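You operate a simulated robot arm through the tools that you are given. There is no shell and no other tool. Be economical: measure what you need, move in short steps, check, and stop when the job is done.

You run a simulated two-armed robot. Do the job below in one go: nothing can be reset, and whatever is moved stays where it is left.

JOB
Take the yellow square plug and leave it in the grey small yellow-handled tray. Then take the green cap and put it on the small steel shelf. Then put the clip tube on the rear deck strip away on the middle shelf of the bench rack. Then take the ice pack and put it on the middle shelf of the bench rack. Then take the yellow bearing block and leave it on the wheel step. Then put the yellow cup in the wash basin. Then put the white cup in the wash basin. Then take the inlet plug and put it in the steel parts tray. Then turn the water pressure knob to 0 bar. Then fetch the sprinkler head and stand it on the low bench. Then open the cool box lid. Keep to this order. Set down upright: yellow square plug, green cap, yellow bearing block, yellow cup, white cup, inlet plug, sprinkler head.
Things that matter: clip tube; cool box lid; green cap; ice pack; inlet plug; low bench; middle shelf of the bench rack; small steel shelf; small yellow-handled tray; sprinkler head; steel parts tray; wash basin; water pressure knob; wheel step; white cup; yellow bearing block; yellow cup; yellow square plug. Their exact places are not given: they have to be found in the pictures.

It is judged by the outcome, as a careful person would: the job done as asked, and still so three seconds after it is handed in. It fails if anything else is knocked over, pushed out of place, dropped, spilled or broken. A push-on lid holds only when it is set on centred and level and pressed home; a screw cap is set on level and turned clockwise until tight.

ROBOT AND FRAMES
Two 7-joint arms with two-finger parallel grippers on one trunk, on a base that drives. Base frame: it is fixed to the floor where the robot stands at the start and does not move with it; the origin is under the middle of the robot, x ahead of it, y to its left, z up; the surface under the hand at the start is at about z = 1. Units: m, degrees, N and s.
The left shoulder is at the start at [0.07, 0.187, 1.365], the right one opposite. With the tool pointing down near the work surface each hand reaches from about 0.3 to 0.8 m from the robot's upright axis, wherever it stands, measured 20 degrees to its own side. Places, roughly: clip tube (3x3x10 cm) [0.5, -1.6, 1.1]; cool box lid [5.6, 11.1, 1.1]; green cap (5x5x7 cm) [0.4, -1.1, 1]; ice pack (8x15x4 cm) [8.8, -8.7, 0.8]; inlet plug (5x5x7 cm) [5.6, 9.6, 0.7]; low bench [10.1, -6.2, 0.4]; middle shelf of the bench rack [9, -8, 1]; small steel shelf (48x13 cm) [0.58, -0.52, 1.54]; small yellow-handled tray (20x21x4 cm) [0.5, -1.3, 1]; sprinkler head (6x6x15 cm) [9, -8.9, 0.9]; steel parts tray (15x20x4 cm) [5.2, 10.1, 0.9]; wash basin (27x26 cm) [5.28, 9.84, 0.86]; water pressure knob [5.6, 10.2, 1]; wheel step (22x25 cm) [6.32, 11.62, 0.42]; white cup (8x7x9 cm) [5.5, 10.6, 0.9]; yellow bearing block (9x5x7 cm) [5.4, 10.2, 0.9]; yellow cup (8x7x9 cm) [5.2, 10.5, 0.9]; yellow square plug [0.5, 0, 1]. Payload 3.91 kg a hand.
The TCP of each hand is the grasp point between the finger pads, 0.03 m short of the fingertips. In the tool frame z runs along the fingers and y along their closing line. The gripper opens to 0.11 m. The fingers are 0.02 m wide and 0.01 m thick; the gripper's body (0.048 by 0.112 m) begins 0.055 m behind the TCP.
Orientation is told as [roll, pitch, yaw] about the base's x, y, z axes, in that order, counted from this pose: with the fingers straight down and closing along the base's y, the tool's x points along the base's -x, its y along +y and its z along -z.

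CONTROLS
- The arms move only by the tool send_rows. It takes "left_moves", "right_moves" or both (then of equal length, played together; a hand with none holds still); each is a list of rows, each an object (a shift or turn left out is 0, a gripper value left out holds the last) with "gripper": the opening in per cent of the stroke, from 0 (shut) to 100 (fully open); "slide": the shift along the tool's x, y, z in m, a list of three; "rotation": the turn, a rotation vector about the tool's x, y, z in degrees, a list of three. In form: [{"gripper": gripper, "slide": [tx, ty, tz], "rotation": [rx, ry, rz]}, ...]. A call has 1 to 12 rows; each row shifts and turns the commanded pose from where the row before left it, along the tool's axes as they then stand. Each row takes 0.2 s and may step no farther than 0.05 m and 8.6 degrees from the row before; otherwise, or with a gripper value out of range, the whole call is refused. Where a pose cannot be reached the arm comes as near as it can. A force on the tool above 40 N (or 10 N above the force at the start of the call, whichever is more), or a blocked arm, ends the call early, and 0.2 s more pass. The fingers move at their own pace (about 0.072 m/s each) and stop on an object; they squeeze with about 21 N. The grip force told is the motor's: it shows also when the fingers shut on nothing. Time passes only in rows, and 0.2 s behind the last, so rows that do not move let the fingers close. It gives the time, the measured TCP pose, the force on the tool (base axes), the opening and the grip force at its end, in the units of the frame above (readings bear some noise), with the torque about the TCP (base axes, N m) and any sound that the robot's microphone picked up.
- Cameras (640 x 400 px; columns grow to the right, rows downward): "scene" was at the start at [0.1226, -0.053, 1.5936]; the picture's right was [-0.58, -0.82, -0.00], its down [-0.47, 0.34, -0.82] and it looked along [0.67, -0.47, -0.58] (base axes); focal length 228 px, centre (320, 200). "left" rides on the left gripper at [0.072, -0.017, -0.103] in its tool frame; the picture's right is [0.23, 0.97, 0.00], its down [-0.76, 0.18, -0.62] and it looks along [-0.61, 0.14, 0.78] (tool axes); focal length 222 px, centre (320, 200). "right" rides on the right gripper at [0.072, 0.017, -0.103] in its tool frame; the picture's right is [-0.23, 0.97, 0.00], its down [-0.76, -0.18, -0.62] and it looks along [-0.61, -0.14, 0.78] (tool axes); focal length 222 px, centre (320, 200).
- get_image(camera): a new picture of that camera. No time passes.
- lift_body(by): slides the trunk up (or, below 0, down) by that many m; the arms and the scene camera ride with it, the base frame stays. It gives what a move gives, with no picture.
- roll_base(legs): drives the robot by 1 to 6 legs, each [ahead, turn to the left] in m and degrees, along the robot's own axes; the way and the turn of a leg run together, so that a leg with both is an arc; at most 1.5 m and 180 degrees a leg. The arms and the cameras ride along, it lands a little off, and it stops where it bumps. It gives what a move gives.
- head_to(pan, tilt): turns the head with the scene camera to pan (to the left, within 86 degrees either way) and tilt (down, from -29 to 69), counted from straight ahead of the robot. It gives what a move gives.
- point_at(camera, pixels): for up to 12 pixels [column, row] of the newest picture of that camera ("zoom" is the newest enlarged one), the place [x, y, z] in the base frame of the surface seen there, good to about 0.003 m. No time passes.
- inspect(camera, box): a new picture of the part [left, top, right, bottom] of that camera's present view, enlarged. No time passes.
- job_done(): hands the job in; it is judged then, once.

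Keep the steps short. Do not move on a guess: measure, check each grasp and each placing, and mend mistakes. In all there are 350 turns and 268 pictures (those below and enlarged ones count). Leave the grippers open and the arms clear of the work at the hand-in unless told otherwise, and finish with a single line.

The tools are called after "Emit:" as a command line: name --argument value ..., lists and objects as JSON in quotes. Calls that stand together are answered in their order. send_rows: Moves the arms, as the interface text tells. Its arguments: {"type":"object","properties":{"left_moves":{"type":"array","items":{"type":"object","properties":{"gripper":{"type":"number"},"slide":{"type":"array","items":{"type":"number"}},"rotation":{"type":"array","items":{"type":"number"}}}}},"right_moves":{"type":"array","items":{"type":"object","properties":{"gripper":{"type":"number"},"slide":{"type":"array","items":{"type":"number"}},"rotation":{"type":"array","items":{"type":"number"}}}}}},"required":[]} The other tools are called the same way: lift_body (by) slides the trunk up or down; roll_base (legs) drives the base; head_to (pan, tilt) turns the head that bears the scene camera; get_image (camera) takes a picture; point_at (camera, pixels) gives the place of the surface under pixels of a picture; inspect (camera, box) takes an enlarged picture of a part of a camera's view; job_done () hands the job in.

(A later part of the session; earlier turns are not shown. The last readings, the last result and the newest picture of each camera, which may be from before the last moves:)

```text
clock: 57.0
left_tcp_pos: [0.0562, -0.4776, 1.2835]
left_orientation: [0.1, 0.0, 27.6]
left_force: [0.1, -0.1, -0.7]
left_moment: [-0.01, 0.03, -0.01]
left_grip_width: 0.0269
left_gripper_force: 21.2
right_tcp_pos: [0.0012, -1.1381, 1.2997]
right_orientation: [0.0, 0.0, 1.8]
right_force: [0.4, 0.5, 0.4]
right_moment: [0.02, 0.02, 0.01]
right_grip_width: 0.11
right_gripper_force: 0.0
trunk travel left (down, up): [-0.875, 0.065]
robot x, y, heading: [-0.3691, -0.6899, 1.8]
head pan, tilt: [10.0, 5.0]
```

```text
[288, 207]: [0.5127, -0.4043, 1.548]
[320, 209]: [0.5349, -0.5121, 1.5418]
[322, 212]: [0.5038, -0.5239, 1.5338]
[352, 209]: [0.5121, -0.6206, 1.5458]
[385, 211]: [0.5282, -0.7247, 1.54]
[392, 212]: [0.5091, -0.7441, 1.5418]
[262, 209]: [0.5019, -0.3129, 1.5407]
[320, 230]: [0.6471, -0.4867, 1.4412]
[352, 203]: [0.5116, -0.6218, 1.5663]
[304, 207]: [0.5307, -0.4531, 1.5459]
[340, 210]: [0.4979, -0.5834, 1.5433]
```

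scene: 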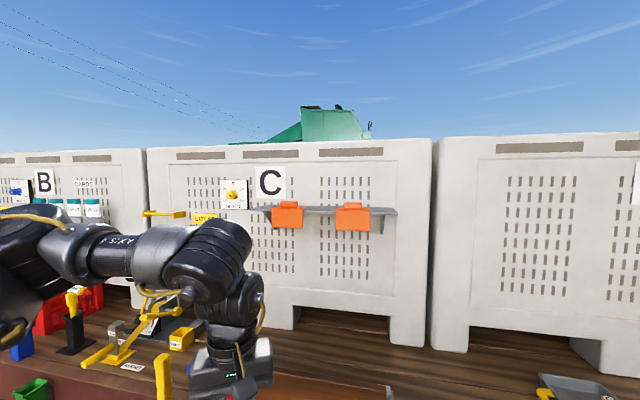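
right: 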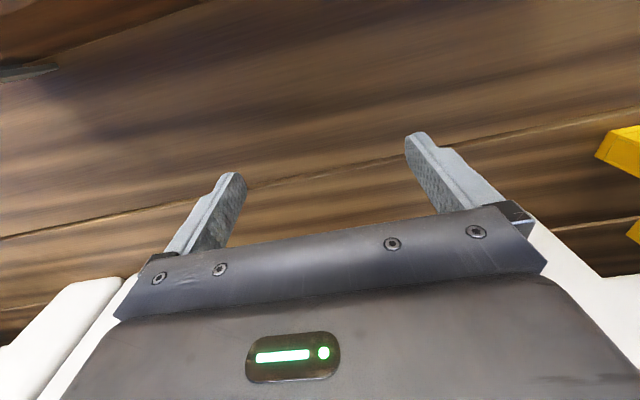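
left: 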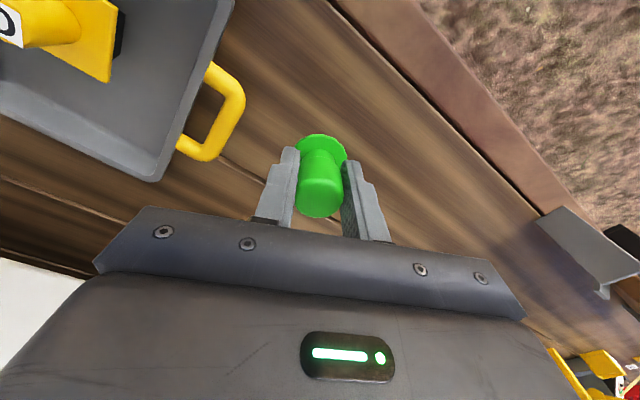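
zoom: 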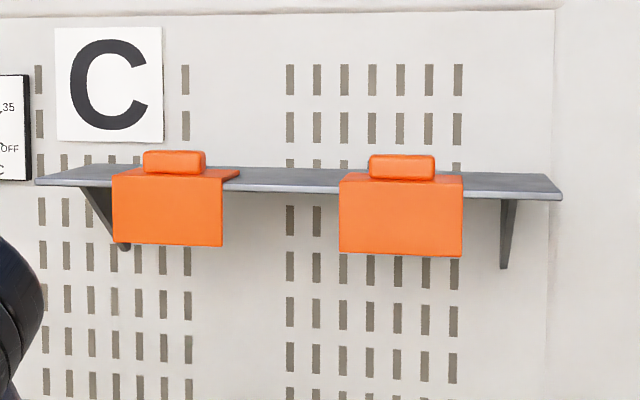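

The shelf's free gap is y -0.455 to -0.575, with its front edge at x 0.50 and top at 1.54. I'll raise the trunk and the hand, still away from it.

Emit:
lift_body --by 0.064

Emit:
send_rows --left_moves '[{"slide": [-0.03, 0, -0.03]}, {"slide": [-0.03, 0, -0.04]}, {"slide": [-0.03, 0, -0.04]}, {"slide": [-0.0, 0, -0.05]}, {"slide": [-0.0, 0, -0.05]}, {"slide": [-0.0, 0, -0.05]}, {"slide": [-0.0, 0, -0.05]}]'

```text
clock: 58.0
left_tcp_pos: [0.0579, -0.4768, 1.3481]
left_orientation: [0.0, -0.1, 27.6]
left_force: [-0.1, 0.3, -0.3]
left_moment: [-0.03, -0.01, 0.0]
left_grip_width: 0.0268
left_gripper_force: 21.3
right_tcp_pos: [0.0024, -1.1377, 1.3639]
right_orientation: [0.0, 0.0, 1.9]
right_force: [-0.4, -0.3, 1.3]
right_moment: [0.0, 0.01, 0.01]
right_grip_width: 0.11
right_gripper_force: 0.0
trunk travel left (down, up): [-0.939, 0.001]
robot x, y, heading: [-0.3652, -0.6877, 1.8]
head pan, tilt: [10.0, 5.0]
```

```text
clock: 59.6
left_tcp_pos: [0.0688, -0.511, 1.5872]
left_orientation: [0.0, -0.3, 27.4]
left_force: [0.2, -0.3, -0.2]
left_moment: [0.06, -0.02, 0.02]
left_grip_width: 0.0269
left_gripper_force: 20.8
left hand out of reach, approached as far as the arm can: row 2, 3, 4, 5, 6, 7
right_tcp_pos: [-0.0011, -1.1418, 1.3621]
right_orientation: [0.2, -0.2, 2.0]
right_force: [-0.6, -0.3, -0.4]
right_moment: [0.05, -0.02, 0.03]
right_grip_width: 0.11
right_gripper_force: 0.1
trunk travel left (down, up): [-0.939, 0.001]
robot x, y, heading: [-0.3644, -0.6864, 2.2]
head pan, tilt: [10.0, 5.0]
```

It went up but is limited again. I'll try more yaw while moving up and forward.

Emit:
send_rows --left_moves '[{"rotation": [0, 0, -8]}, {"rotation": [0, 0, -8]}, {"slide": [-0.04, 0, 0]}, {"slide": [0, 0, -0.04]}, {"slide": [0, 0, -0.04]}, {"slide": [-0.04, 0, 0]}]'

Emit:
get_image --camera "scene"

```text
clock: 61.0
left_tcp_pos: [0.0915, -0.481, 1.5867]
left_orientation: [-0.2, 0.0, 43.6]
left_force: [0.6, 0.8, -1.2]
left_moment: [0.0, 0.0, 0.04]
left_grip_width: 0.0272
left_gripper_force: 20.5
left hand out of reach, approached as far as the arm can: row 3, 4, 5, 6
right_tcp_pos: [0.0037, -1.1369, 1.3632]
right_orientation: [0.0, 0.1, 1.8]
right_force: [0.8, -0.5, -0.9]
right_moment: [-0.03, 0.01, 0.0]
right_grip_width: 0.1099
right_gripper_force: 0.0
trunk travel left (down, up): [-0.939, 0.001]
robot x, y, heading: [-0.3698, -0.688, 2.1]
head pan, tilt: [10.0, 5.0]
```

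```text
233 pictures are left
```

scene: 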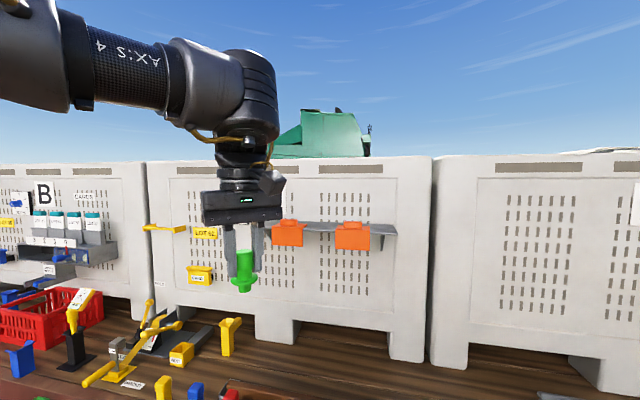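

Tool-down height is at the limit here. I'll test whether tilting the fingers forward frees the height (cap stays gripped in the air).

Emit:
send_rows --left_moves '[{"rotation": [0, -8, 0]}, {"rotation": [0, -8, 0]}, {"rotation": [0, -8, 0]}, {"rotation": [0, -8, 0]}, {"rotation": [0, -8, 0]}, {}]'

Emit:
get_image --camera "scene"

```text
clock: 62.4
left_tcp_pos: [0.0891, -0.4824, 1.5892]
left_orientation: [0.0, -40.1, 43.5]
left_force: [0.8, -0.1, -0.3]
left_moment: [-0.02, 0.02, 0.03]
left_grip_width: 0.0268
left_gripper_force: 20.8
right_tcp_pos: [0.0029, -1.1366, 1.3632]
right_orientation: [0.0, -0.1, 1.8]
right_force: [-0.6, -0.4, -0.3]
right_moment: [0.02, 0.03, 0.02]
right_grip_width: 0.11
right_gripper_force: 0.0
trunk travel left (down, up): [-0.939, 0.001]
robot x, y, heading: [-0.3663, -0.6889, 2.0]
head pan, tilt: [10.0, 5.0]
```

```text
232 pictures are left
```

scene: 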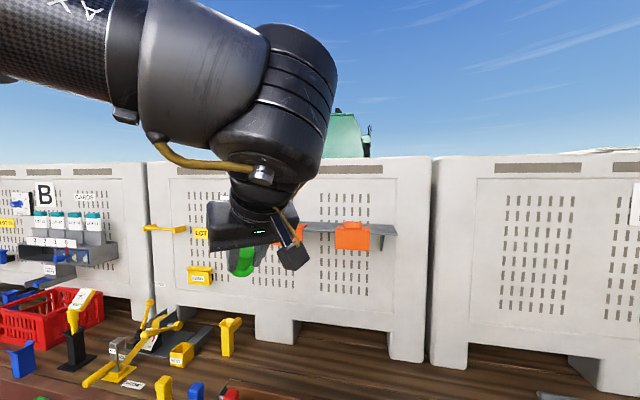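

Now I'll test raising and reaching forward at this tilt.

Emit:
send_rows --left_moves '[{"slide": [-0.026, 0, -0.031]}, {"slide": [-0.026, 0, -0.031]}, {"slide": [-0.031, 0, 0.026]}, {"slide": [-0.031, 0, 0.026]}, {"slide": [-0.031, 0, 0.026]}]'

```text
clock: 63.6
left_tcp_pos: [0.1718, -0.4103, 1.6184]
left_orientation: [-0.2, -40.0, 43.6]
left_force: [0.4, -0.7, 0.6]
left_moment: [-0.01, 0.04, 0.01]
left_grip_width: 0.0269
left_gripper_force: 21.1
left hand out of reach, approached as far as the arm can: row 2, 4, 5
right_tcp_pos: [0.0024, -1.1366, 1.3646]
right_orientation: [-0.2, 0.2, 1.9]
right_force: [-0.2, -0.2, 0.0]
right_moment: [-0.02, 0.0, 0.04]
right_grip_width: 0.1098
right_gripper_force: 0.0
trunk travel left (down, up): [-0.939, 0.001]
robot x, y, heading: [-0.3668, -0.6901, 1.9]
head pan, tilt: [10.0, 5.0]
```

Still limited. I'll try a tilt of about 64° and test the height again.

Emit:
send_rows --left_moves '[{"rotation": [0, -8, 0]}, {"rotation": [0, -8, 0]}, {"rotation": [0, -8, 0]}, {"slide": [-0.03, 0, -0.015]}, {"slide": [-0.03, 0, -0.015]}, {}]'

Emit:
get_image --camera "scene"

```text
clock: 65.0
left_tcp_pos: [0.1691, -0.4126, 1.6852]
left_orientation: [0.2, -64.0, 43.5]
left_force: [-0.3, 0.2, -0.7]
left_moment: [0.0, 0.04, 0.02]
left_grip_width: 0.0269
left_gripper_force: 20.5
right_tcp_pos: [0.0016, -1.1377, 1.3634]
right_orientation: [-0.1, 0.0, 1.9]
right_force: [0.5, 0.7, 0.5]
right_moment: [0.0, -0.02, -0.02]
right_grip_width: 0.1099
right_gripper_force: 0.0
trunk travel left (down, up): [-0.939, 0.001]
robot x, y, heading: [-0.3659, -0.6889, 1.8]
head pan, tilt: [10.0, 5.0]
```

```text
231 pictures are left
```

scene: 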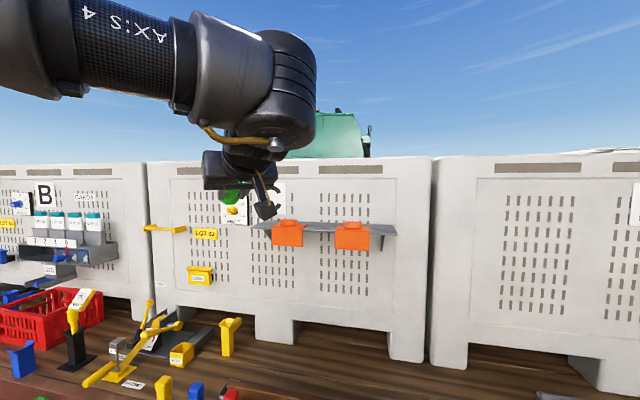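

At 64° tilt the height is fine, so I'll set the cap on the deck and regrasp it tilted. I'll look for free deck here first.

Emit:
head_to --pan -5 --tilt 42

Emit:
get_image --camera "scene"

```text
clock: 66.1
left_tcp_pos: [0.1671, -0.4126, 1.6856]
left_orientation: [0.0, -64.0, 43.5]
left_force: [0.0, 0.2, -0.1]
left_moment: [0.01, 0.02, 0.05]
left_grip_width: 0.0267
left_gripper_force: 21.2
right_tcp_pos: [-0.0002, -1.1376, 1.3644]
right_orientation: [0.0, 0.0, 1.9]
right_force: [-0.2, -0.4, 0.4]
right_moment: [-0.02, -0.02, -0.02]
right_grip_width: 0.11
right_gripper_force: 0.1
trunk travel left (down, up): [-0.939, 0.001]
robot x, y, heading: [-0.3711, -0.6894, 2.0]
head pan, tilt: [-5.0, 42.0]
```

```text
230 pictures are left
```

scene: 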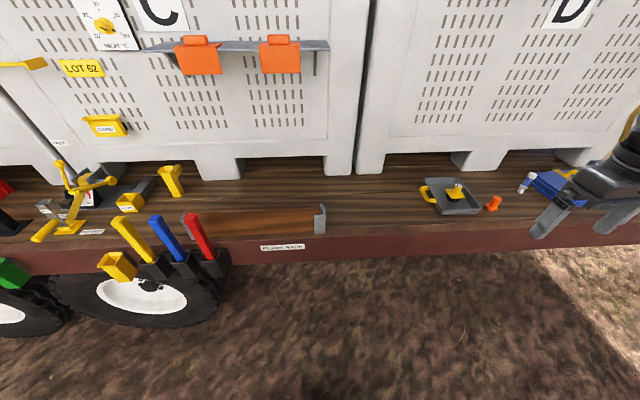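

The deck around pixel (375,205) is free. I'll measure it.

Emit:
point_at --camera "scene" --pixels '[[350, 205], [375, 205], [375, 225], [400, 205], [322, 205], [322, 230], [375, 195], [375, 234], [423, 190]]'

```text
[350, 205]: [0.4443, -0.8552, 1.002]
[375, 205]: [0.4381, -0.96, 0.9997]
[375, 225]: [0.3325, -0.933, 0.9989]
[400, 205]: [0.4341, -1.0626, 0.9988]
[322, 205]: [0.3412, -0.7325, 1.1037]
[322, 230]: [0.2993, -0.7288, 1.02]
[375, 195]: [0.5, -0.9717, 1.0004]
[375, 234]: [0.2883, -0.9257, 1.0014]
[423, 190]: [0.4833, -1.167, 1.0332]
```

I'll lower the trunk and hand, bring the tool back to vertical, and drive toward that free deck spot.

Emit:
lift_body --by -0.064

Emit:
send_rows --left_moves '[{"slide": [0.045, 0, 0.021]}, {"slide": [0.045, 0, 0.021]}, {"slide": [0.045, 0, 0.021]}, {"slide": [0.045, 0, 0.021], "rotation": [0, 8, 0]}, {"rotation": [0, 8, 0]}, {"rotation": [0, 8, 0]}, {"rotation": [0, 8, 0]}, {"rotation": [0, 8, 0]}, {"rotation": [0, 8, 0]}, {"rotation": [0, 8, 0]}, {"rotation": [0, 8, 0]}, {}]'

Emit:
roll_base --legs '[[0, -40], [0.25, 0]]'

Emit:
head_to --pan 25 --tilt 45

Emit:
get_image --camera "scene"

```text
clock: 67.1
left_tcp_pos: [0.1676, -0.4138, 1.6225]
left_orientation: [0.0, -64.0, 43.5]
left_force: [0.9, -0.2, -0.4]
left_moment: [-0.01, 0.02, 0.05]
left_grip_width: 0.0268
left_gripper_force: 20.9
right_tcp_pos: [0.0017, -1.1377, 1.3006]
right_orientation: [-0.1, 0.0, 1.9]
right_force: [0.1, -0.8, -0.6]
right_moment: [0.0, -0.01, 0.0]
right_grip_width: 0.1103
right_gripper_force: 0.0
trunk travel left (down, up): [-0.875, 0.065]
robot x, y, heading: [-0.3669, -0.6889, 1.9]
head pan, tilt: [-5.0, 42.0]
```

```text
clock: 69.7
left_tcp_pos: [0.1399, -0.4317, 1.4023]
left_orientation: [-0.2, 0.1, 43.8]
left_force: [-0.6, 0.4, -0.5]
left_moment: [0.0, -0.01, 0.02]
left_grip_width: 0.027
left_gripper_force: 20.8
left hand out of reach, approached as far as the arm can: row 10, 11
right_tcp_pos: [0.0003, -1.1377, 1.2996]
right_orientation: [0.0, -0.1, 1.9]
right_force: [0.2, 0.2, -0.2]
right_moment: [0.0, 0.03, -0.01]
right_grip_width: 0.1103
right_gripper_force: 0.0
trunk travel left (down, up): [-0.875, 0.065]
robot x, y, heading: [-0.3658, -0.6899, 1.8]
head pan, tilt: [-5.0, 42.0]
```

```text
clock: 73.5
left_tcp_pos: [0.3811, -0.9839, 1.4041]
left_orientation: [-0.1, -0.1, 2.9]
left_force: [0.2, -0.5, -1.3]
left_moment: [-0.03, -0.03, 0.04]
left_grip_width: 0.0269
left_gripper_force: 20.6
right_tcp_pos: [-0.1856, -1.4279, 1.3009]
right_orientation: [-0.1, -0.1, -38.9]
right_force: [-0.1, 0.1, 0.6]
right_moment: [0.01, 0.0, 0.04]
right_grip_width: 0.1102
right_gripper_force: 0.1
trunk travel left (down, up): [-0.875, 0.065]
robot x, y, heading: [-0.1677, -0.8469, -38.8]
head pan, tilt: [-5.0, 42.0]
```

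```text
clock: 74.4
left_tcp_pos: [0.3841, -0.9873, 1.4024]
left_orientation: [-0.1, -0.1, 2.9]
left_force: [0.8, 0.3, 0.1]
left_moment: [0.01, -0.04, 0.02]
left_grip_width: 0.0268
left_gripper_force: 20.7
right_tcp_pos: [-0.1822, -1.4302, 1.3]
right_orientation: [-0.1, 0.0, -38.9]
right_force: [-0.1, -0.3, -0.1]
right_moment: [-0.03, -0.01, 0.0]
right_grip_width: 0.1102
right_gripper_force: 0.1
trunk travel left (down, up): [-0.875, 0.065]
robot x, y, heading: [-0.1648, -0.8465, -38.9]
head pan, tilt: [25.0, 45.0]
```

```text
229 pictures are left
```

scene: 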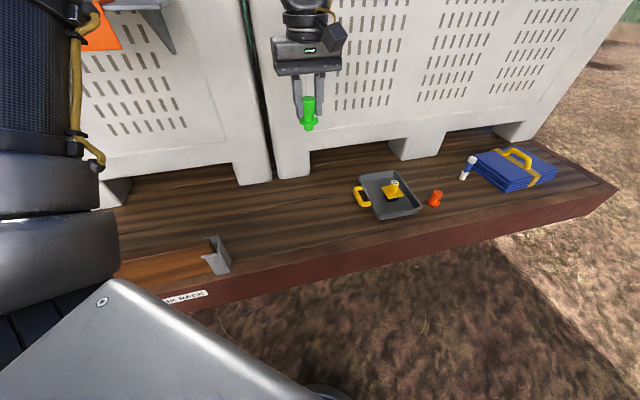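

The hand is over free deck at (0.384, -0.987). I'll lower the cap straight down.

Emit:
send_rows --left_moves '[{"slide": [0, 0, 0.05]}, {"slide": [0, 0, 0.05]}, {"slide": [0, 0, 0.05]}, {"slide": [0, 0, 0.05]}, {"slide": [0, 0, 0.05]}, {"slide": [0, 0, 0.05]}, {"slide": [0, 0, 0.025]}, {}]'

Emit:
get_image --camera "left"

```text
clock: 76.2
left_tcp_pos: [0.3828, -0.9868, 1.0769]
left_orientation: [-0.2, -0.2, 2.9]
left_force: [0.6, 0.3, 0.2]
left_moment: [0.01, 0.01, 0.02]
left_grip_width: 0.0268
left_gripper_force: 21.2
right_tcp_pos: [-0.1836, -1.4294, 1.2998]
right_orientation: [0.0, 0.0, -39.0]
right_force: [-0.5, -0.6, -1.2]
right_moment: [0.0, 0.0, -0.04]
right_grip_width: 0.1102
right_gripper_force: 0.0
trunk travel left (down, up): [-0.875, 0.065]
robot x, y, heading: [-0.1718, -0.8506, -38.7]
head pan, tilt: [25.0, 45.0]
```

```text
228 pictures are left
```

left: 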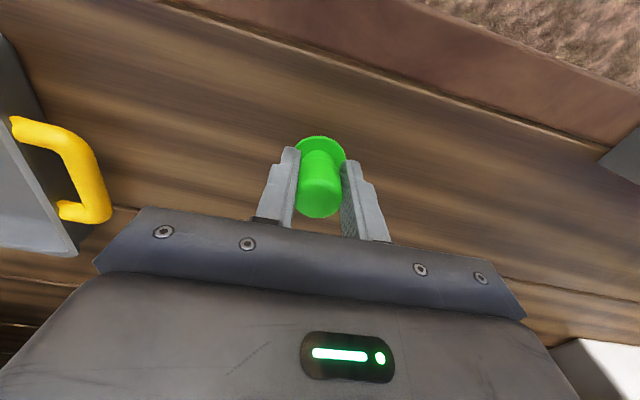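

Setting it down and releasing; then I'll rise clear.

Emit:
send_rows --left_moves '[{"slide": [0, 0, 0.012]}, {"slide": [0, 0, 0.004]}, {"gripper": 60}, {}, {}, {"slide": [0, 0, -0.04]}, {"slide": [0, 0, -0.05]}, {"slide": [0, 0, -0.05]}]'

Emit:
get_image --camera "left"

```text
clock: 78.0
left_tcp_pos: [0.3848, -0.9869, 1.2023]
left_orientation: [0.0, -0.1, 3.0]
left_force: [-0.7, 0.2, 0.2]
left_moment: [0.0, 0.02, 0.02]
left_grip_width: 0.0662
left_gripper_force: 0.0
right_tcp_pos: [-0.1846, -1.4296, 1.2997]
right_orientation: [0.0, -0.1, -38.8]
right_force: [0.8, 0.0, -0.6]
right_moment: [-0.01, -0.01, 0.03]
right_grip_width: 0.11
right_gripper_force: 0.1
trunk travel left (down, up): [-0.875, 0.065]
robot x, y, heading: [-0.1674, -0.8504, -38.9]
head pan, tilt: [25.0, 45.0]
```

```text
227 pictures are left
```

left: 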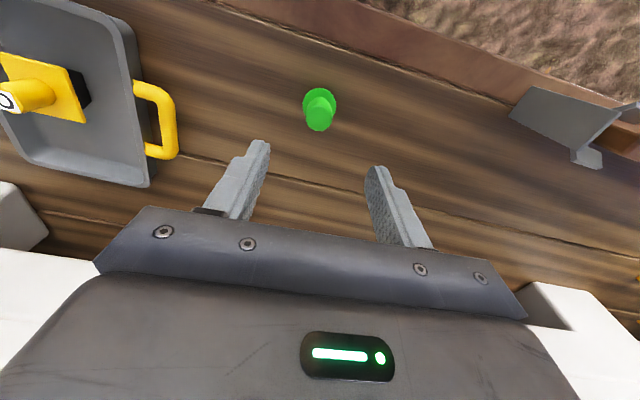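

The cap stands well. I'll retract, yaw slightly right, and tilt the tool 56°.

Emit:
send_rows --left_moves '[{"slide": [0.045, 0, 0]}, {"slide": [0.045, 0, 0], "rotation": [0, 0, 8]}, {"rotation": [0, -8, 0]}, {"rotation": [0, -8, 0]}, {"rotation": [0, -8, 0]}, {"rotation": [0, -8, 0]}, {"rotation": [0, -8, 0]}, {"rotation": [0, -8, 0]}, {"rotation": [0, -8, 0]}, {}]'

Emit:
get_image --camera "left"

Emit:
get_image --camera "scene"

```text
clock: 80.2
left_tcp_pos: [0.2949, -0.9909, 1.2008]
left_orientation: [-0.3, -56.1, -4.9]
left_force: [-0.6, 0.7, -0.9]
left_moment: [-0.02, 0.02, -0.03]
left_grip_width: 0.0663
left_gripper_force: 0.0
right_tcp_pos: [-0.1824, -1.4295, 1.3006]
right_orientation: [0.0, 0.1, -39.0]
right_force: [-0.1, 0.8, -0.2]
right_moment: [0.02, 0.01, -0.03]
right_grip_width: 0.1097
right_gripper_force: 0.0
trunk travel left (down, up): [-0.875, 0.065]
robot x, y, heading: [-0.1696, -0.8496, -39.0]
head pan, tilt: [25.0, 45.0]
```

```text
226 pictures are left
```

left: 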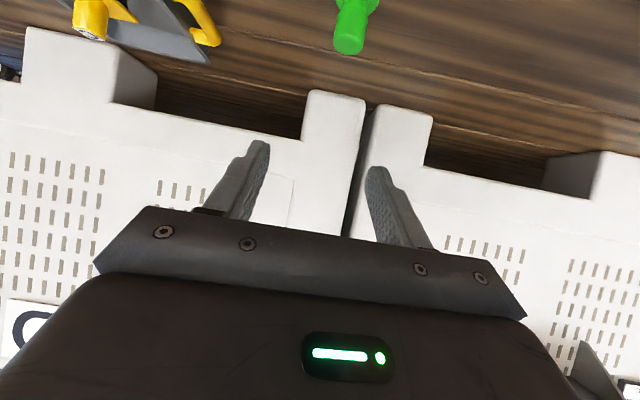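

```text
225 pictures are left
```

scene: 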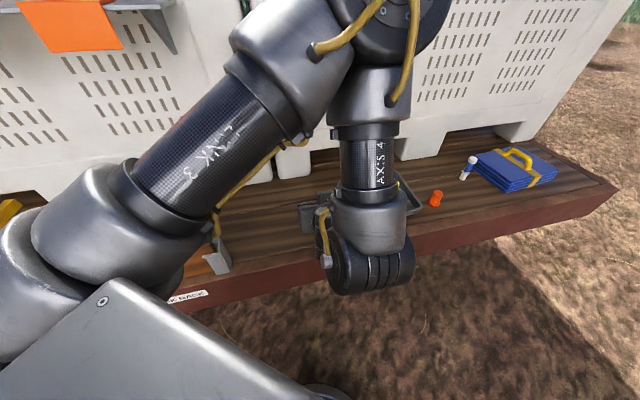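

Emit:
point_at --camera "left" --pixels '[[348, 44], [341, 40], [360, 42], [352, 20]]'

```text
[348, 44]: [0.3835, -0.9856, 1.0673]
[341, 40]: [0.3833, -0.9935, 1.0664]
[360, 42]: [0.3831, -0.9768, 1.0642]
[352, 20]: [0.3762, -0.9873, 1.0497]
```

I'll lower at the retracted spot, then move forward onto the cap.

Emit:
send_rows --left_moves '[{"slide": [0.0409, 0.0117, 0.0255]}, {"slide": [0.0409, 0, 0.0276]}, {"slide": [0.0409, 0, 0.0276]}, {}]'

Emit:
get_image --camera "left"

```text
clock: 81.2
left_tcp_pos: [0.3151, -1.0089, 1.0932]
left_orientation: [0.1, -55.2, -5.1]
left_force: [-0.5, 0.0, 0.4]
left_moment: [-0.02, -0.03, 0.01]
left_grip_width: 0.066
left_gripper_force: 0.2
left hand out of reach, approached as far as the arm can: row 1, 2, 3
right_tcp_pos: [-0.1846, -1.4298, 1.2999]
right_orientation: [-0.1, 0.0, -38.9]
right_force: [0.2, -0.5, 0.4]
right_moment: [0.01, -0.03, 0.0]
right_grip_width: 0.11
right_gripper_force: 0.1
trunk travel left (down, up): [-0.875, 0.065]
robot x, y, heading: [-0.1679, -0.8512, -38.8]
head pan, tilt: [25.0, 45.0]
```

```text
224 pictures are left
```

left: 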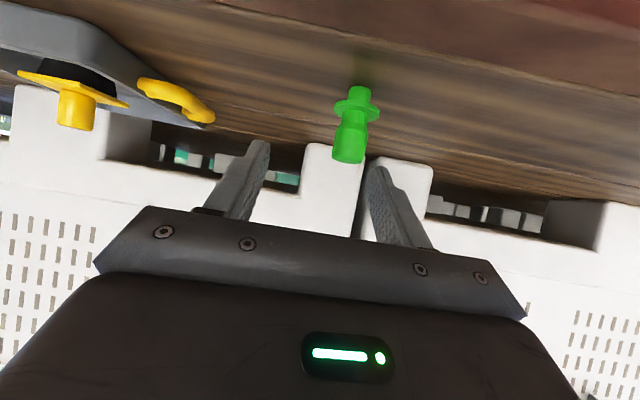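

The arm is folded at its limit, so I'll lower the trunk 0.04 instead, then move forward.

Emit:
lift_body --by -0.04

Emit:
send_rows --left_moves '[{"slide": [-0.0128, 0.028, 0.019]}, {}]'

Emit:
get_image --camera "left"

```text
clock: 82.0
left_tcp_pos: [0.3173, -1.0076, 1.0539]
left_orientation: [0.0, -55.1, -5.1]
left_force: [-0.6, 0.1, -0.8]
left_moment: [-0.02, -0.02, 0.0]
left_grip_width: 0.066
left_gripper_force: 0.0
right_tcp_pos: [-0.1832, -1.4293, 1.2602]
right_orientation: [0.0, 0.0, -38.9]
right_force: [0.1, 0.3, -1.1]
right_moment: [0.03, -0.01, 0.01]
right_grip_width: 0.11
right_gripper_force: 0.1
trunk travel left (down, up): [-0.835, 0.105]
robot x, y, heading: [-0.1672, -0.8516, -38.7]
head pan, tilt: [25.0, 45.0]
```

```text
clock: 82.6
left_tcp_pos: [0.3375, -0.996, 1.0681]
left_orientation: [0.1, -54.7, -5.1]
left_force: [1.1, 0.4, 0.6]
left_moment: [-0.02, -0.01, 0.02]
left_grip_width: 0.066
left_gripper_force: 0.1
left hand out of reach, approached as far as the arm can: row 1
right_tcp_pos: [-0.1846, -1.4295, 1.2595]
right_orientation: [0.0, 0.0, -38.8]
right_force: [-1.1, 0.1, -0.5]
right_moment: [0.04, 0.06, -0.02]
right_grip_width: 0.1101
right_gripper_force: 0.1
trunk travel left (down, up): [-0.835, 0.105]
robot x, y, heading: [-0.1693, -0.8506, -38.8]
head pan, tilt: [25.0, 45.0]
```

```text
223 pictures are left
```

left: 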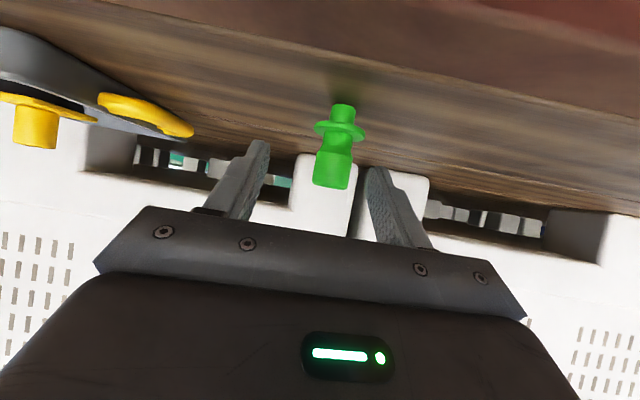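

The wrist bend is limiting. I'll raise the hand 0.19 and lower the trunk 0.2, so the forearm lies flatter.

Emit:
send_rows --left_moves '[{"slide": [0.022, 0, -0.033]}, {"slide": [-0.0409, 0, -0.0276]}, {"slide": [-0.0409, 0, -0.0276]}, {"slide": [-0.0409, 0, -0.0276]}, {"slide": [-0.0409, 0, -0.0276]}]'

Emit:
lift_body --by -0.19

Emit:
get_image --camera "left"

```text
clock: 83.8
left_tcp_pos: [0.3149, -0.9934, 1.2702]
left_orientation: [0.1, -55.1, -5.0]
left_force: [-0.2, 0.8, 0.5]
left_moment: [-0.06, 0.05, -0.02]
left_grip_width: 0.066
left_gripper_force: 0.1
left hand out of reach, approached as far as the arm can: row 1
right_tcp_pos: [-0.184, -1.4282, 1.2607]
right_orientation: [0.0, -0.1, -38.9]
right_force: [0.6, 0.5, 0.1]
right_moment: [-0.04, 0.01, -0.02]
right_grip_width: 0.1099
right_gripper_force: 0.1
trunk travel left (down, up): [-0.835, 0.105]
robot x, y, heading: [-0.1707, -0.8499, -39.0]
head pan, tilt: [25.0, 45.0]
```

```text
clock: 85.9
left_tcp_pos: [0.3147, -0.9951, 1.0791]
left_orientation: [0.0, -55.1, -5.0]
left_force: [0.5, -0.1, 0.7]
left_moment: [0.0, -0.02, -0.01]
left_grip_width: 0.0661
left_gripper_force: 0.0
right_tcp_pos: [-0.1839, -1.4295, 1.0697]
right_orientation: [-0.1, 0.1, -38.9]
right_force: [-0.3, -0.1, -0.2]
right_moment: [-0.01, -0.01, -0.02]
right_grip_width: 0.11
right_gripper_force: 0.0
trunk travel left (down, up): [-0.645, 0.295]
robot x, y, heading: [-0.1656, -0.8522, -38.8]
head pan, tilt: [25.0, 45.0]
```

```text
222 pictures are left
```

left: 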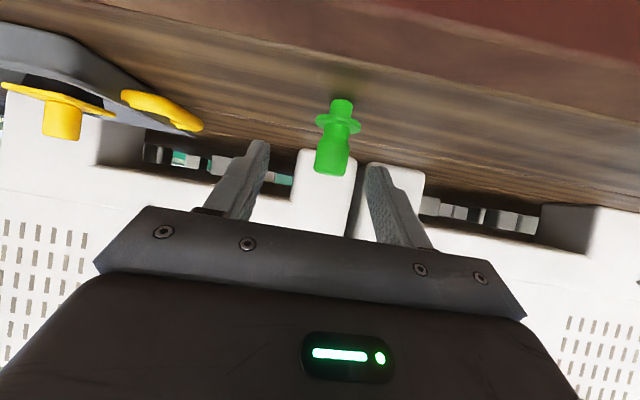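

I'll go down a little, then forward in steps.

Emit:
send_rows --left_moves '[{"slide": [0.0213, 0.012, 0.0149]}, {"slide": [-0.0201, 0, 0.0288]}, {"slide": [-0.0201, 0, 0.0288]}, {}]'

Emit:
get_image --camera "left"

```text
clock: 86.9
left_tcp_pos: [0.3861, -0.9895, 1.0568]
left_orientation: [0.2, -55.2, -5.2]
left_force: [0.8, -0.1, -0.4]
left_moment: [-0.02, -0.02, 0.02]
left_grip_width: 0.0659
left_gripper_force: 0.0
right_tcp_pos: [-0.1851, -1.4313, 1.0707]
right_orientation: [0.2, 0.1, -38.9]
right_force: [-0.3, -0.3, 0.1]
right_moment: [0.0, 0.02, -0.02]
right_grip_width: 0.1101
right_gripper_force: 0.0
trunk travel left (down, up): [-0.645, 0.295]
robot x, y, heading: [-0.1687, -0.8491, -38.9]
head pan, tilt: [25.0, 45.0]
```

```text
221 pictures are left
```

left: 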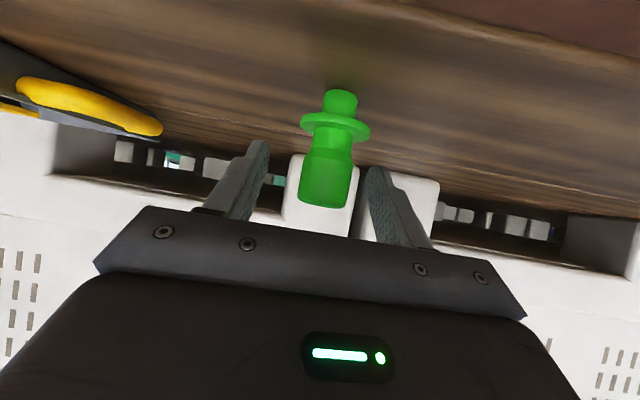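

In position. I'll close and lift.

Emit:
send_rows --left_moves '[{"gripper": 0}, {}, {}, {}, {"slide": [-0.0246, 0, -0.0172]}, {"slide": [-0.041, 0, -0.0286]}, {}]'

Emit:
get_image --camera "left"

```text
clock: 88.5
left_tcp_pos: [0.3879, -0.9894, 1.131]
left_orientation: [0.1, -55.1, -5.1]
left_force: [1.3, -0.3, 0.0]
left_moment: [0.06, 0.04, 0.02]
left_grip_width: 0.027
left_gripper_force: 21.5
right_tcp_pos: [-0.1836, -1.4297, 1.0702]
right_orientation: [0.1, 0.0, -38.8]
right_force: [0.0, -0.1, 0.3]
right_moment: [0.0, 0.01, 0.02]
right_grip_width: 0.1102
right_gripper_force: 0.0
trunk travel left (down, up): [-0.645, 0.295]
robot x, y, heading: [-0.1695, -0.8511, -38.9]
head pan, tilt: [25.0, 45.0]
```

```text
220 pictures are left
```

left: 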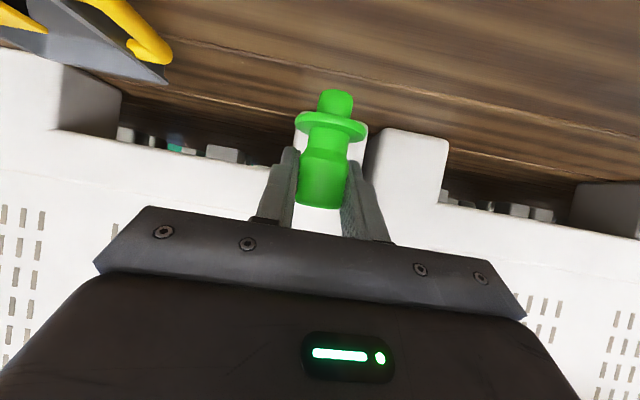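

Cap held, bottom 0.057 below the TCP. I'll back away, raise the trunk, and turn toward the shelf.

Emit:
roll_base --legs '[[-0.32, 0], [0, 39]]'

Emit:
lift_body --by 0.29

Emit:
send_rows --left_moves '[{"slide": [-0.041, 0, -0.0286]}, {"slide": [-0.041, 0, -0.0286]}, {"slide": [-0.041, 0, -0.0286]}, {"slide": [-0.041, 0, -0.0286]}, {}]'

```text
clock: 92.4
left_tcp_pos: [0.1082, -0.4164, 1.1324]
left_orientation: [0.0, -55.1, 33.1]
left_force: [0.4, -0.6, 0.2]
left_moment: [0.0, 0.0, -0.01]
left_grip_width: 0.0269
left_gripper_force: 21.0
right_tcp_pos: [-0.0685, -1.1157, 1.0707]
right_orientation: [-0.1, 0.0, -0.9]
right_force: [0.5, -0.5, 0.5]
right_moment: [0.01, 0.01, -0.02]
right_grip_width: 0.11
right_gripper_force: 0.1
trunk travel left (down, up): [-0.645, 0.295]
robot x, y, heading: [-0.4127, -0.653, -0.7]
head pan, tilt: [25.0, 45.0]
```

```text
clock: 95.3
left_tcp_pos: [0.1083, -0.4176, 1.4221]
left_orientation: [0.0, -55.3, 33.1]
left_force: [0.1, -0.2, -1.2]
left_moment: [-0.01, 0.02, 0.0]
left_grip_width: 0.0267
left_gripper_force: 21.4
right_tcp_pos: [-0.0683, -1.1168, 1.3594]
right_orientation: [0.0, 0.1, -0.8]
right_force: [-0.8, 0.0, -0.8]
right_moment: [0.0, -0.01, 0.04]
right_grip_width: 0.11
right_gripper_force: 0.0
trunk travel left (down, up): [-0.935, 0.005]
robot x, y, heading: [-0.412, -0.6493, -0.8]
head pan, tilt: [25.0, 45.0]
```

```text
clock: 96.5
left_tcp_pos: [0.1082, -0.4173, 1.6222]
left_orientation: [0.0, -55.2, 33.2]
left_force: [-0.9, -0.7, -0.1]
left_moment: [0.03, -0.03, -0.02]
left_grip_width: 0.0268
left_gripper_force: 21.3
right_tcp_pos: [-0.0688, -1.1165, 1.3598]
right_orientation: [0.0, 0.0, -0.8]
right_force: [-0.3, 0.3, 0.4]
right_moment: [0.0, -0.01, -0.03]
right_grip_width: 0.1099
right_gripper_force: 0.1
trunk travel left (down, up): [-0.935, 0.005]
robot x, y, heading: [-0.4164, -0.6487, -0.9]
head pan, tilt: [25.0, 45.0]
```

Height OK. I'll raise 3 cm more, then turn right 6° and drive 0.33 m, which stops short of the shelf.

Emit:
send_rows --left_moves '[{"slide": [-0.0246, 0, -0.0172]}, {}]'

Emit:
roll_base --legs '[[0, -6], [0.32, 0]]'

Emit:
head_to --pan 15 --tilt 15

Emit:
get_image --camera "scene"

Emit:
get_image --camera "left"

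```text
clock: 97.1
left_tcp_pos: [0.1086, -0.4172, 1.6514]
left_orientation: [0.1, -55.1, 33.2]
left_force: [-1.0, -0.1, 0.4]
left_moment: [-0.03, 0.01, 0.01]
left_grip_width: 0.0268
left_gripper_force: 20.6
right_tcp_pos: [-0.0687, -1.1175, 1.3601]
right_orientation: [0.1, 0.0, -0.9]
right_force: [0.4, 1.2, 0.8]
right_moment: [-0.02, -0.02, 0.02]
right_grip_width: 0.1102
right_gripper_force: 0.1
trunk travel left (down, up): [-0.935, 0.005]
robot x, y, heading: [-0.4162, -0.6483, -0.7]
head pan, tilt: [25.0, 45.0]
```

```text
clock: 99.8
left_tcp_pos: [0.4461, -0.5104, 1.6524]
left_orientation: [-0.1, -55.4, 27.3]
left_force: [-0.1, 0.0, 0.0]
left_moment: [-0.02, -0.01, 0.01]
left_grip_width: 0.0268
left_gripper_force: 20.6
right_tcp_pos: [0.1991, -1.1868, 1.3602]
right_orientation: [0.0, 0.0, -6.7]
right_force: [0.3, 0.7, -0.2]
right_moment: [0.01, 0.02, -0.04]
right_grip_width: 0.11
right_gripper_force: 0.0
trunk travel left (down, up): [-0.935, 0.005]
robot x, y, heading: [-0.0982, -0.6875, -6.5]
head pan, tilt: [25.0, 45.0]
```

```text
clock: 100.8
left_tcp_pos: [0.4512, -0.5102, 1.6508]
left_orientation: [0.0, -55.1, 27.2]
left_force: [0.6, 0.1, -0.9]
left_moment: [0.01, -0.01, 0.02]
left_grip_width: 0.0272
left_gripper_force: 21.0
right_tcp_pos: [0.2029, -1.1873, 1.3605]
right_orientation: [0.0, 0.1, -6.7]
right_force: [0.4, 0.8, 0.2]
right_moment: [-0.04, 0.0, -0.04]
right_grip_width: 0.11
right_gripper_force: 0.0
trunk travel left (down, up): [-0.935, 0.005]
robot x, y, heading: [-0.0966, -0.6903, -6.7]
head pan, tilt: [15.0, 15.0]
```

```text
219 pictures are left
```

scene: 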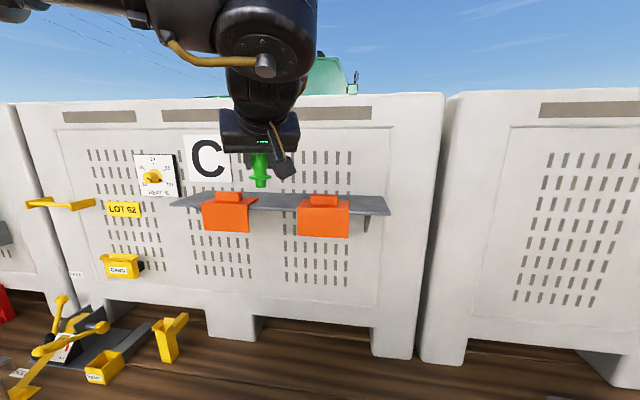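

```text
218 pictures are left
```

left: 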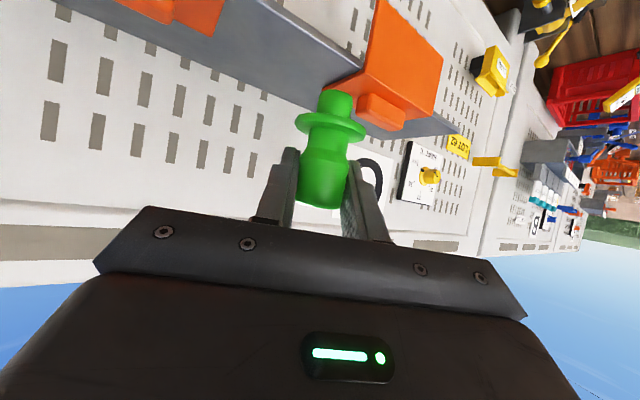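

Emit:
point_at --camera "scene" --pixels '[[272, 203], [272, 209], [285, 200], [256, 199], [249, 206], [299, 202], [310, 198], [240, 196], [350, 203], [262, 186], [285, 194]]'

```text
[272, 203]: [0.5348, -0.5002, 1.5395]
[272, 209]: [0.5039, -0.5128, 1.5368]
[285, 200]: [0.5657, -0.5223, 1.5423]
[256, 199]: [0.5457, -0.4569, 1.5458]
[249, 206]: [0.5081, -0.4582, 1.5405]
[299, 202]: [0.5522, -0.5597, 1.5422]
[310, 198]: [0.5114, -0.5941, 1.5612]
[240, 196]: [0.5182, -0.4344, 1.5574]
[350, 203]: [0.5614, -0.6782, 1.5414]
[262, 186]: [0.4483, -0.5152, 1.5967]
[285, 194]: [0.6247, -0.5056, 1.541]
```

Target is (0.56, -0.515) on the shelf. I'll move the cap over it at the present height.

Emit:
send_rows --left_moves '[{"slide": [-0.018, -0.0181, 0.0259]}, {"slide": [-0.018, -0.0181, 0.0259]}, {"slide": [-0.018, -0.0181, 0.0259]}, {}]'

Emit:
inspect --camera "scene" --box '[180, 120, 380, 250]'

```text
clock: 101.8
left_tcp_pos: [0.5409, -0.5213, 1.6267]
left_orientation: [-0.3, -55.3, 27.6]
left_force: [-0.8, 0.1, -1.0]
left_moment: [0.02, 0.0, -0.02]
left_grip_width: 0.027
left_gripper_force: 20.8
left hand out of reach, approached as far as the arm can: row 2, 3
right_tcp_pos: [0.2, -1.1852, 1.3606]
right_orientation: [0.0, -0.1, -6.7]
right_force: [-0.4, 0.2, 1.6]
right_moment: [-0.01, -0.02, 0.04]
right_grip_width: 0.1099
right_gripper_force: 0.1
trunk travel left (down, up): [-0.935, 0.005]
robot x, y, heading: [-0.0962, -0.6912, -6.8]
head pan, tilt: [15.0, 15.0]
```

```text
3.08 times, centred on (280, 185) of scene
```

zoom: 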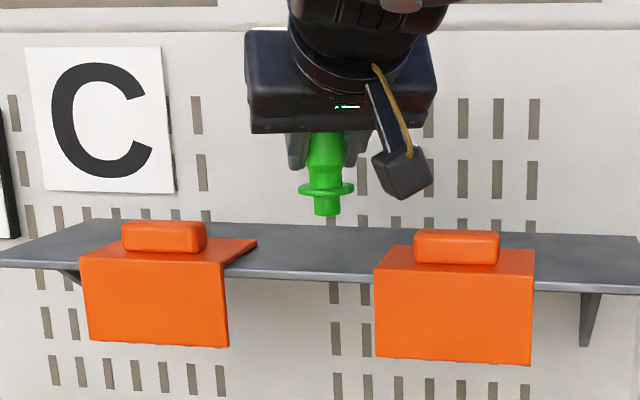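

Above the gap and upright. I'll descend gently to contact.

Emit:
send_rows --left_moves '[{"slide": [0.0123, 0, 0.0086]}, {"slide": [0.0066, 0, 0.0046]}, {"slide": [0.0033, 0, 0.0023]}, {"slide": [0.0025, 0, 0.0017]}]'

Emit:
inspect --camera "scene" --box '[180, 120, 380, 250]'

```text
clock: 102.8
left_tcp_pos: [0.5421, -0.5228, 1.5963]
left_orientation: [0.1, -55.1, 27.3]
left_force: [0.2, 0.8, -0.8]
left_moment: [0.0, -0.02, 0.01]
left_grip_width: 0.0272
left_gripper_force: 21.1
right_tcp_pos: [0.2032, -1.1877, 1.3599]
right_orientation: [0.0, 0.1, -6.7]
right_force: [-0.5, -0.2, 0.0]
right_moment: [0.0, 0.03, 0.0]
right_grip_width: 0.1102
right_gripper_force: 0.1
trunk travel left (down, up): [-0.935, 0.005]
robot x, y, heading: [-0.0929, -0.693, -6.8]
head pan, tilt: [15.0, 15.0]
```

```text
3.08 times, centred on (280, 185) of scene
```

zoom: 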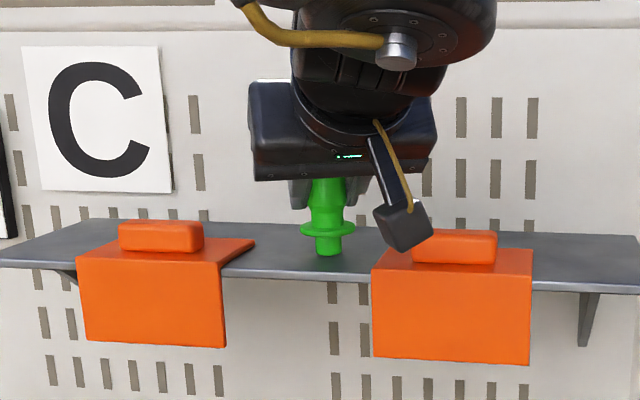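

Emit:
send_rows --left_moves '[{"slide": [0.0016, 0, 0.0011]}, {"slide": [0.0016, 0, 0.0011]}, {"slide": [0.0016, 0, 0.0011]}]'

```text
clock: 103.6
left_tcp_pos: [0.5404, -0.5228, 1.5953]
left_orientation: [-0.4, -55.6, 27.7]
left_force: [3.3, 0.5, 17.6]
left_moment: [0.09, -0.23, -0.01]
left_grip_width: 0.0271
left_gripper_force: 21.8
right_tcp_pos: [0.2018, -1.1877, 1.36]
right_orientation: [-0.1, -0.1, -6.7]
right_force: [-0.1, 0.8, 0.7]
right_moment: [-0.01, 0.04, 0.02]
right_grip_width: 0.1099
right_gripper_force: 0.1
trunk travel left (down, up): [-0.935, 0.005]
robot x, y, heading: [-0.0954, -0.6889, -6.6]
head pan, tilt: [15.0, 15.0]
```

Contact. I'll ease off, open and withdraw along the tool axis.

Emit:
send_rows --left_moves '[{"slide": [-0.0016, 0, -0.0011]}, {"gripper": 60}, {}, {}, {"slide": [0, 0, -0.03]}, {"slide": [0, 0, -0.04]}, {"slide": [0, 0, -0.04]}, {"slide": [0, 0, -0.04]}]'

Emit:
inspect --camera "scene" --box '[180, 120, 380, 250]'

```text
clock: 105.4
left_tcp_pos: [0.4266, -0.5788, 1.6756]
left_orientation: [-0.3, -55.4, 27.5]
left_force: [-0.5, -0.3, -0.7]
left_moment: [-0.01, -0.05, -0.01]
left_grip_width: 0.0659
left_gripper_force: 0.1
left hand out of reach, approached as far as the arm can: row 8
right_tcp_pos: [0.2001, -1.1896, 1.3605]
right_orientation: [0.1, -0.1, -6.7]
right_force: [-0.1, 0.2, 0.3]
right_moment: [-0.02, -0.04, -0.02]
right_grip_width: 0.1099
right_gripper_force: 0.1
trunk travel left (down, up): [-0.935, 0.005]
robot x, y, heading: [-0.0936, -0.6845, -6.4]
head pan, tilt: [15.0, 15.0]
```

```text
3.08 times, centred on (280, 185) of scene
```

zoom: 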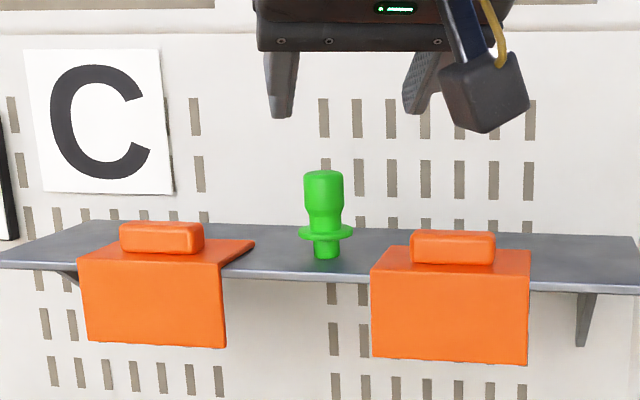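

The green cap stands upright on the shelf. Next the clip tube: I'll back off, lower the trunk, and drive to it.

Emit:
roll_base --legs '[[-0.3, 0], [0, -83.5], [0.8, 0], [0, 90], [0.22, 0]]'

Emit:
lift_body --by -0.25

Emit:
head_to --pan -15 --tilt 40

Emit:
get_image --camera "scene"

```text
clock: 120.0
left_tcp_pos: [0.3393, -1.2392, 1.6755]
left_orientation: [-0.6, -55.5, 38.0]
left_force: [-0.2, -0.4, 0.2]
left_moment: [-0.01, 0.01, -0.02]
left_grip_width: 0.0658
left_gripper_force: 0.0
right_tcp_pos: [0.2231, -1.8804, 1.3622]
right_orientation: [0.0, -0.2, 3.4]
right_force: [-1.1, 1.7, -0.3]
right_moment: [-0.02, -0.05, 0.03]
right_grip_width: 0.11
right_gripper_force: 0.0
trunk travel left (down, up): [-0.935, 0.005]
robot x, y, heading: [-0.1517, -1.439, 3.6]
head pan, tilt: [15.0, 15.0]
```

```text
clock: 122.6
left_tcp_pos: [0.3454, -1.2385, 1.425]
left_orientation: [-0.5, -55.4, 37.7]
left_force: [0.5, -0.5, -0.4]
left_moment: [0.03, 0.01, 0.0]
left_grip_width: 0.0661
left_gripper_force: 0.0
right_tcp_pos: [0.2276, -1.8804, 1.1108]
right_orientation: [0.0, -0.1, 3.5]
right_force: [-0.3, 0.6, -0.5]
right_moment: [0.02, -0.02, 0.0]
right_grip_width: 0.1101
right_gripper_force: 0.1
trunk travel left (down, up): [-0.685, 0.255]
robot x, y, heading: [-0.1465, -1.4405, 3.5]
head pan, tilt: [15.0, 15.0]
```

```text
clock: 123.6
left_tcp_pos: [0.3469, -1.2391, 1.4232]
left_orientation: [-0.4, -55.3, 37.7]
left_force: [0.1, -0.2, 0.9]
left_moment: [-0.01, 0.02, -0.02]
left_grip_width: 0.066
left_gripper_force: 0.0
right_tcp_pos: [0.229, -1.878, 1.1104]
right_orientation: [0.0, 0.0, 3.4]
right_force: [-0.6, 0.4, 1.2]
right_moment: [-0.04, -0.01, 0.03]
right_grip_width: 0.1102
right_gripper_force: 0.1
trunk travel left (down, up): [-0.685, 0.255]
robot x, y, heading: [-0.1546, -1.4412, 3.4]
head pan, tilt: [-15.0, 40.0]
```

```text
214 pictures are left
```

scene: 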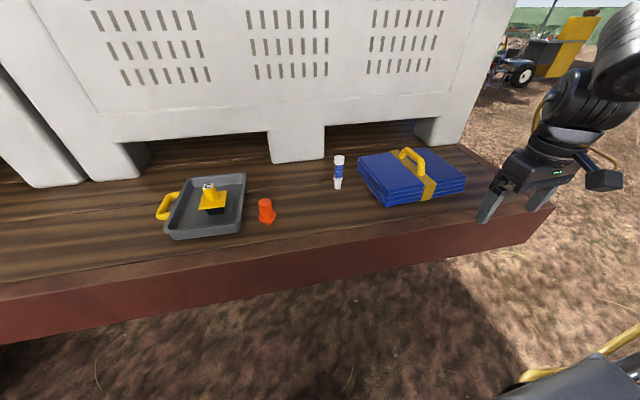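

Emit:
inspect --camera "scene" --box '[300, 140, 380, 200]'

Emit:
point_at --camera "scene" --pixels '[[339, 157], [339, 170], [337, 186], [360, 165], [378, 200], [370, 180], [265, 200], [350, 200], [318, 150]]'

```text
6.67 times, centred on (340, 170) of scene
```

zoom: 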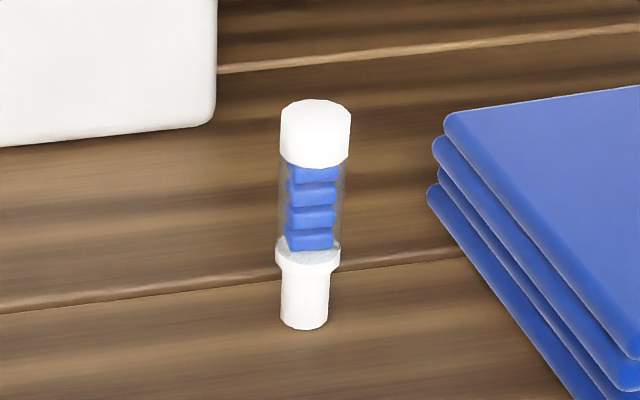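

```text
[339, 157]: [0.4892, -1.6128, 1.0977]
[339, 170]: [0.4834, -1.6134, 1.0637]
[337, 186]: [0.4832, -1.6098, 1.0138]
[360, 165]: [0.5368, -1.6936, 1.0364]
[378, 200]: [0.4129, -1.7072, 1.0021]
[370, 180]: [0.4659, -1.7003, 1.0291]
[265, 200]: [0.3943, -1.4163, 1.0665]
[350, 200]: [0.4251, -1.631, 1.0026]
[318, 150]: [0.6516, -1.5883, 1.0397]
```

The tube is at about (0.492, -1.612), z 1.0–1.1. I'll bring the right hand in front of it, raised, then tilt.

Emit:
send_rows --right_moves '[{"slide": [0, 0, -0.05], "gripper": 60}, {"slide": [0, 0, -0.05]}, {"slide": [0, 0, -0.04]}, {"slide": [-0.0261, 0.0402, 0]}, {"slide": [-0.0261, 0.0402, 0]}, {"slide": [-0.0261, 0.0402, 0]}, {"slide": [-0.0261, 0.0402, 0]}, {"slide": [-0.0261, 0.0402, 0]}, {"slide": [-0.0261, 0.0402, 0]}, {"slide": [-0.0261, 0.0402, 0]}]'

Emit:
send_rows --right_moves '[{"rotation": [0, 0, 6]}, {"rotation": [0, 0, 6]}, {"rotation": [0, 0, 6]}, {"rotation": [0, -8, 0]}, {"rotation": [0, -8, 0]}, {"rotation": [0, -8, 0]}, {"rotation": [0, -8, 0]}, {"rotation": [0, -8, 0]}, {"rotation": [0, -8, 0]}, {"rotation": [0, -8, 0]}, {}]'

Emit:
get_image --camera "right"

```text
clock: 125.8
left_tcp_pos: [0.3458, -1.2391, 1.4243]
left_orientation: [-0.4, -55.4, 37.7]
left_force: [0.4, 0.3, 0.3]
left_moment: [-0.03, 0.02, -0.01]
left_grip_width: 0.0661
left_gripper_force: 0.0
right_tcp_pos: [0.3142, -1.6672, 1.1784]
right_orientation: [0.1, -0.2, 3.4]
right_force: [0.4, 0.6, -0.2]
right_moment: [-0.01, 0.0, -0.01]
right_grip_width: 0.0659
right_gripper_force: 0.1
right hand out of reach, approached as far as the arm can: row 7, 8, 9, 10
trunk travel left (down, up): [-0.685, 0.255]
robot x, y, heading: [-0.151, -1.4404, 3.6]
head pan, tilt: [-15.0, 40.0]
```

```text
clock: 128.2
left_tcp_pos: [0.3459, -1.2413, 1.4258]
left_orientation: [-0.3, -55.3, 37.5]
left_force: [-1.0, 0.1, -0.4]
left_moment: [0.04, 0.04, 0.03]
left_grip_width: 0.066
left_gripper_force: 0.1
right_tcp_pos: [0.3124, -1.8377, 1.2322]
right_orientation: [0.1, -40.2, -14.7]
right_force: [-0.3, -0.6, -0.4]
right_moment: [0.03, -0.04, 0.02]
right_grip_width: 0.0658
right_gripper_force: 0.2
right hand out of reach, approached as far as the arm can: row 2, 3, 4, 5, 6, 7, 8, 9, 10
trunk travel left (down, up): [-0.685, 0.255]
robot x, y, heading: [-0.1531, -1.4391, 3.2]
head pan, tilt: [-15.0, 40.0]
```

```text
212 pictures are left
```

right: 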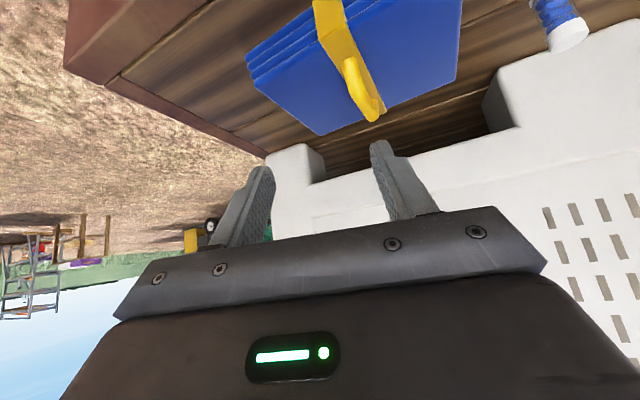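

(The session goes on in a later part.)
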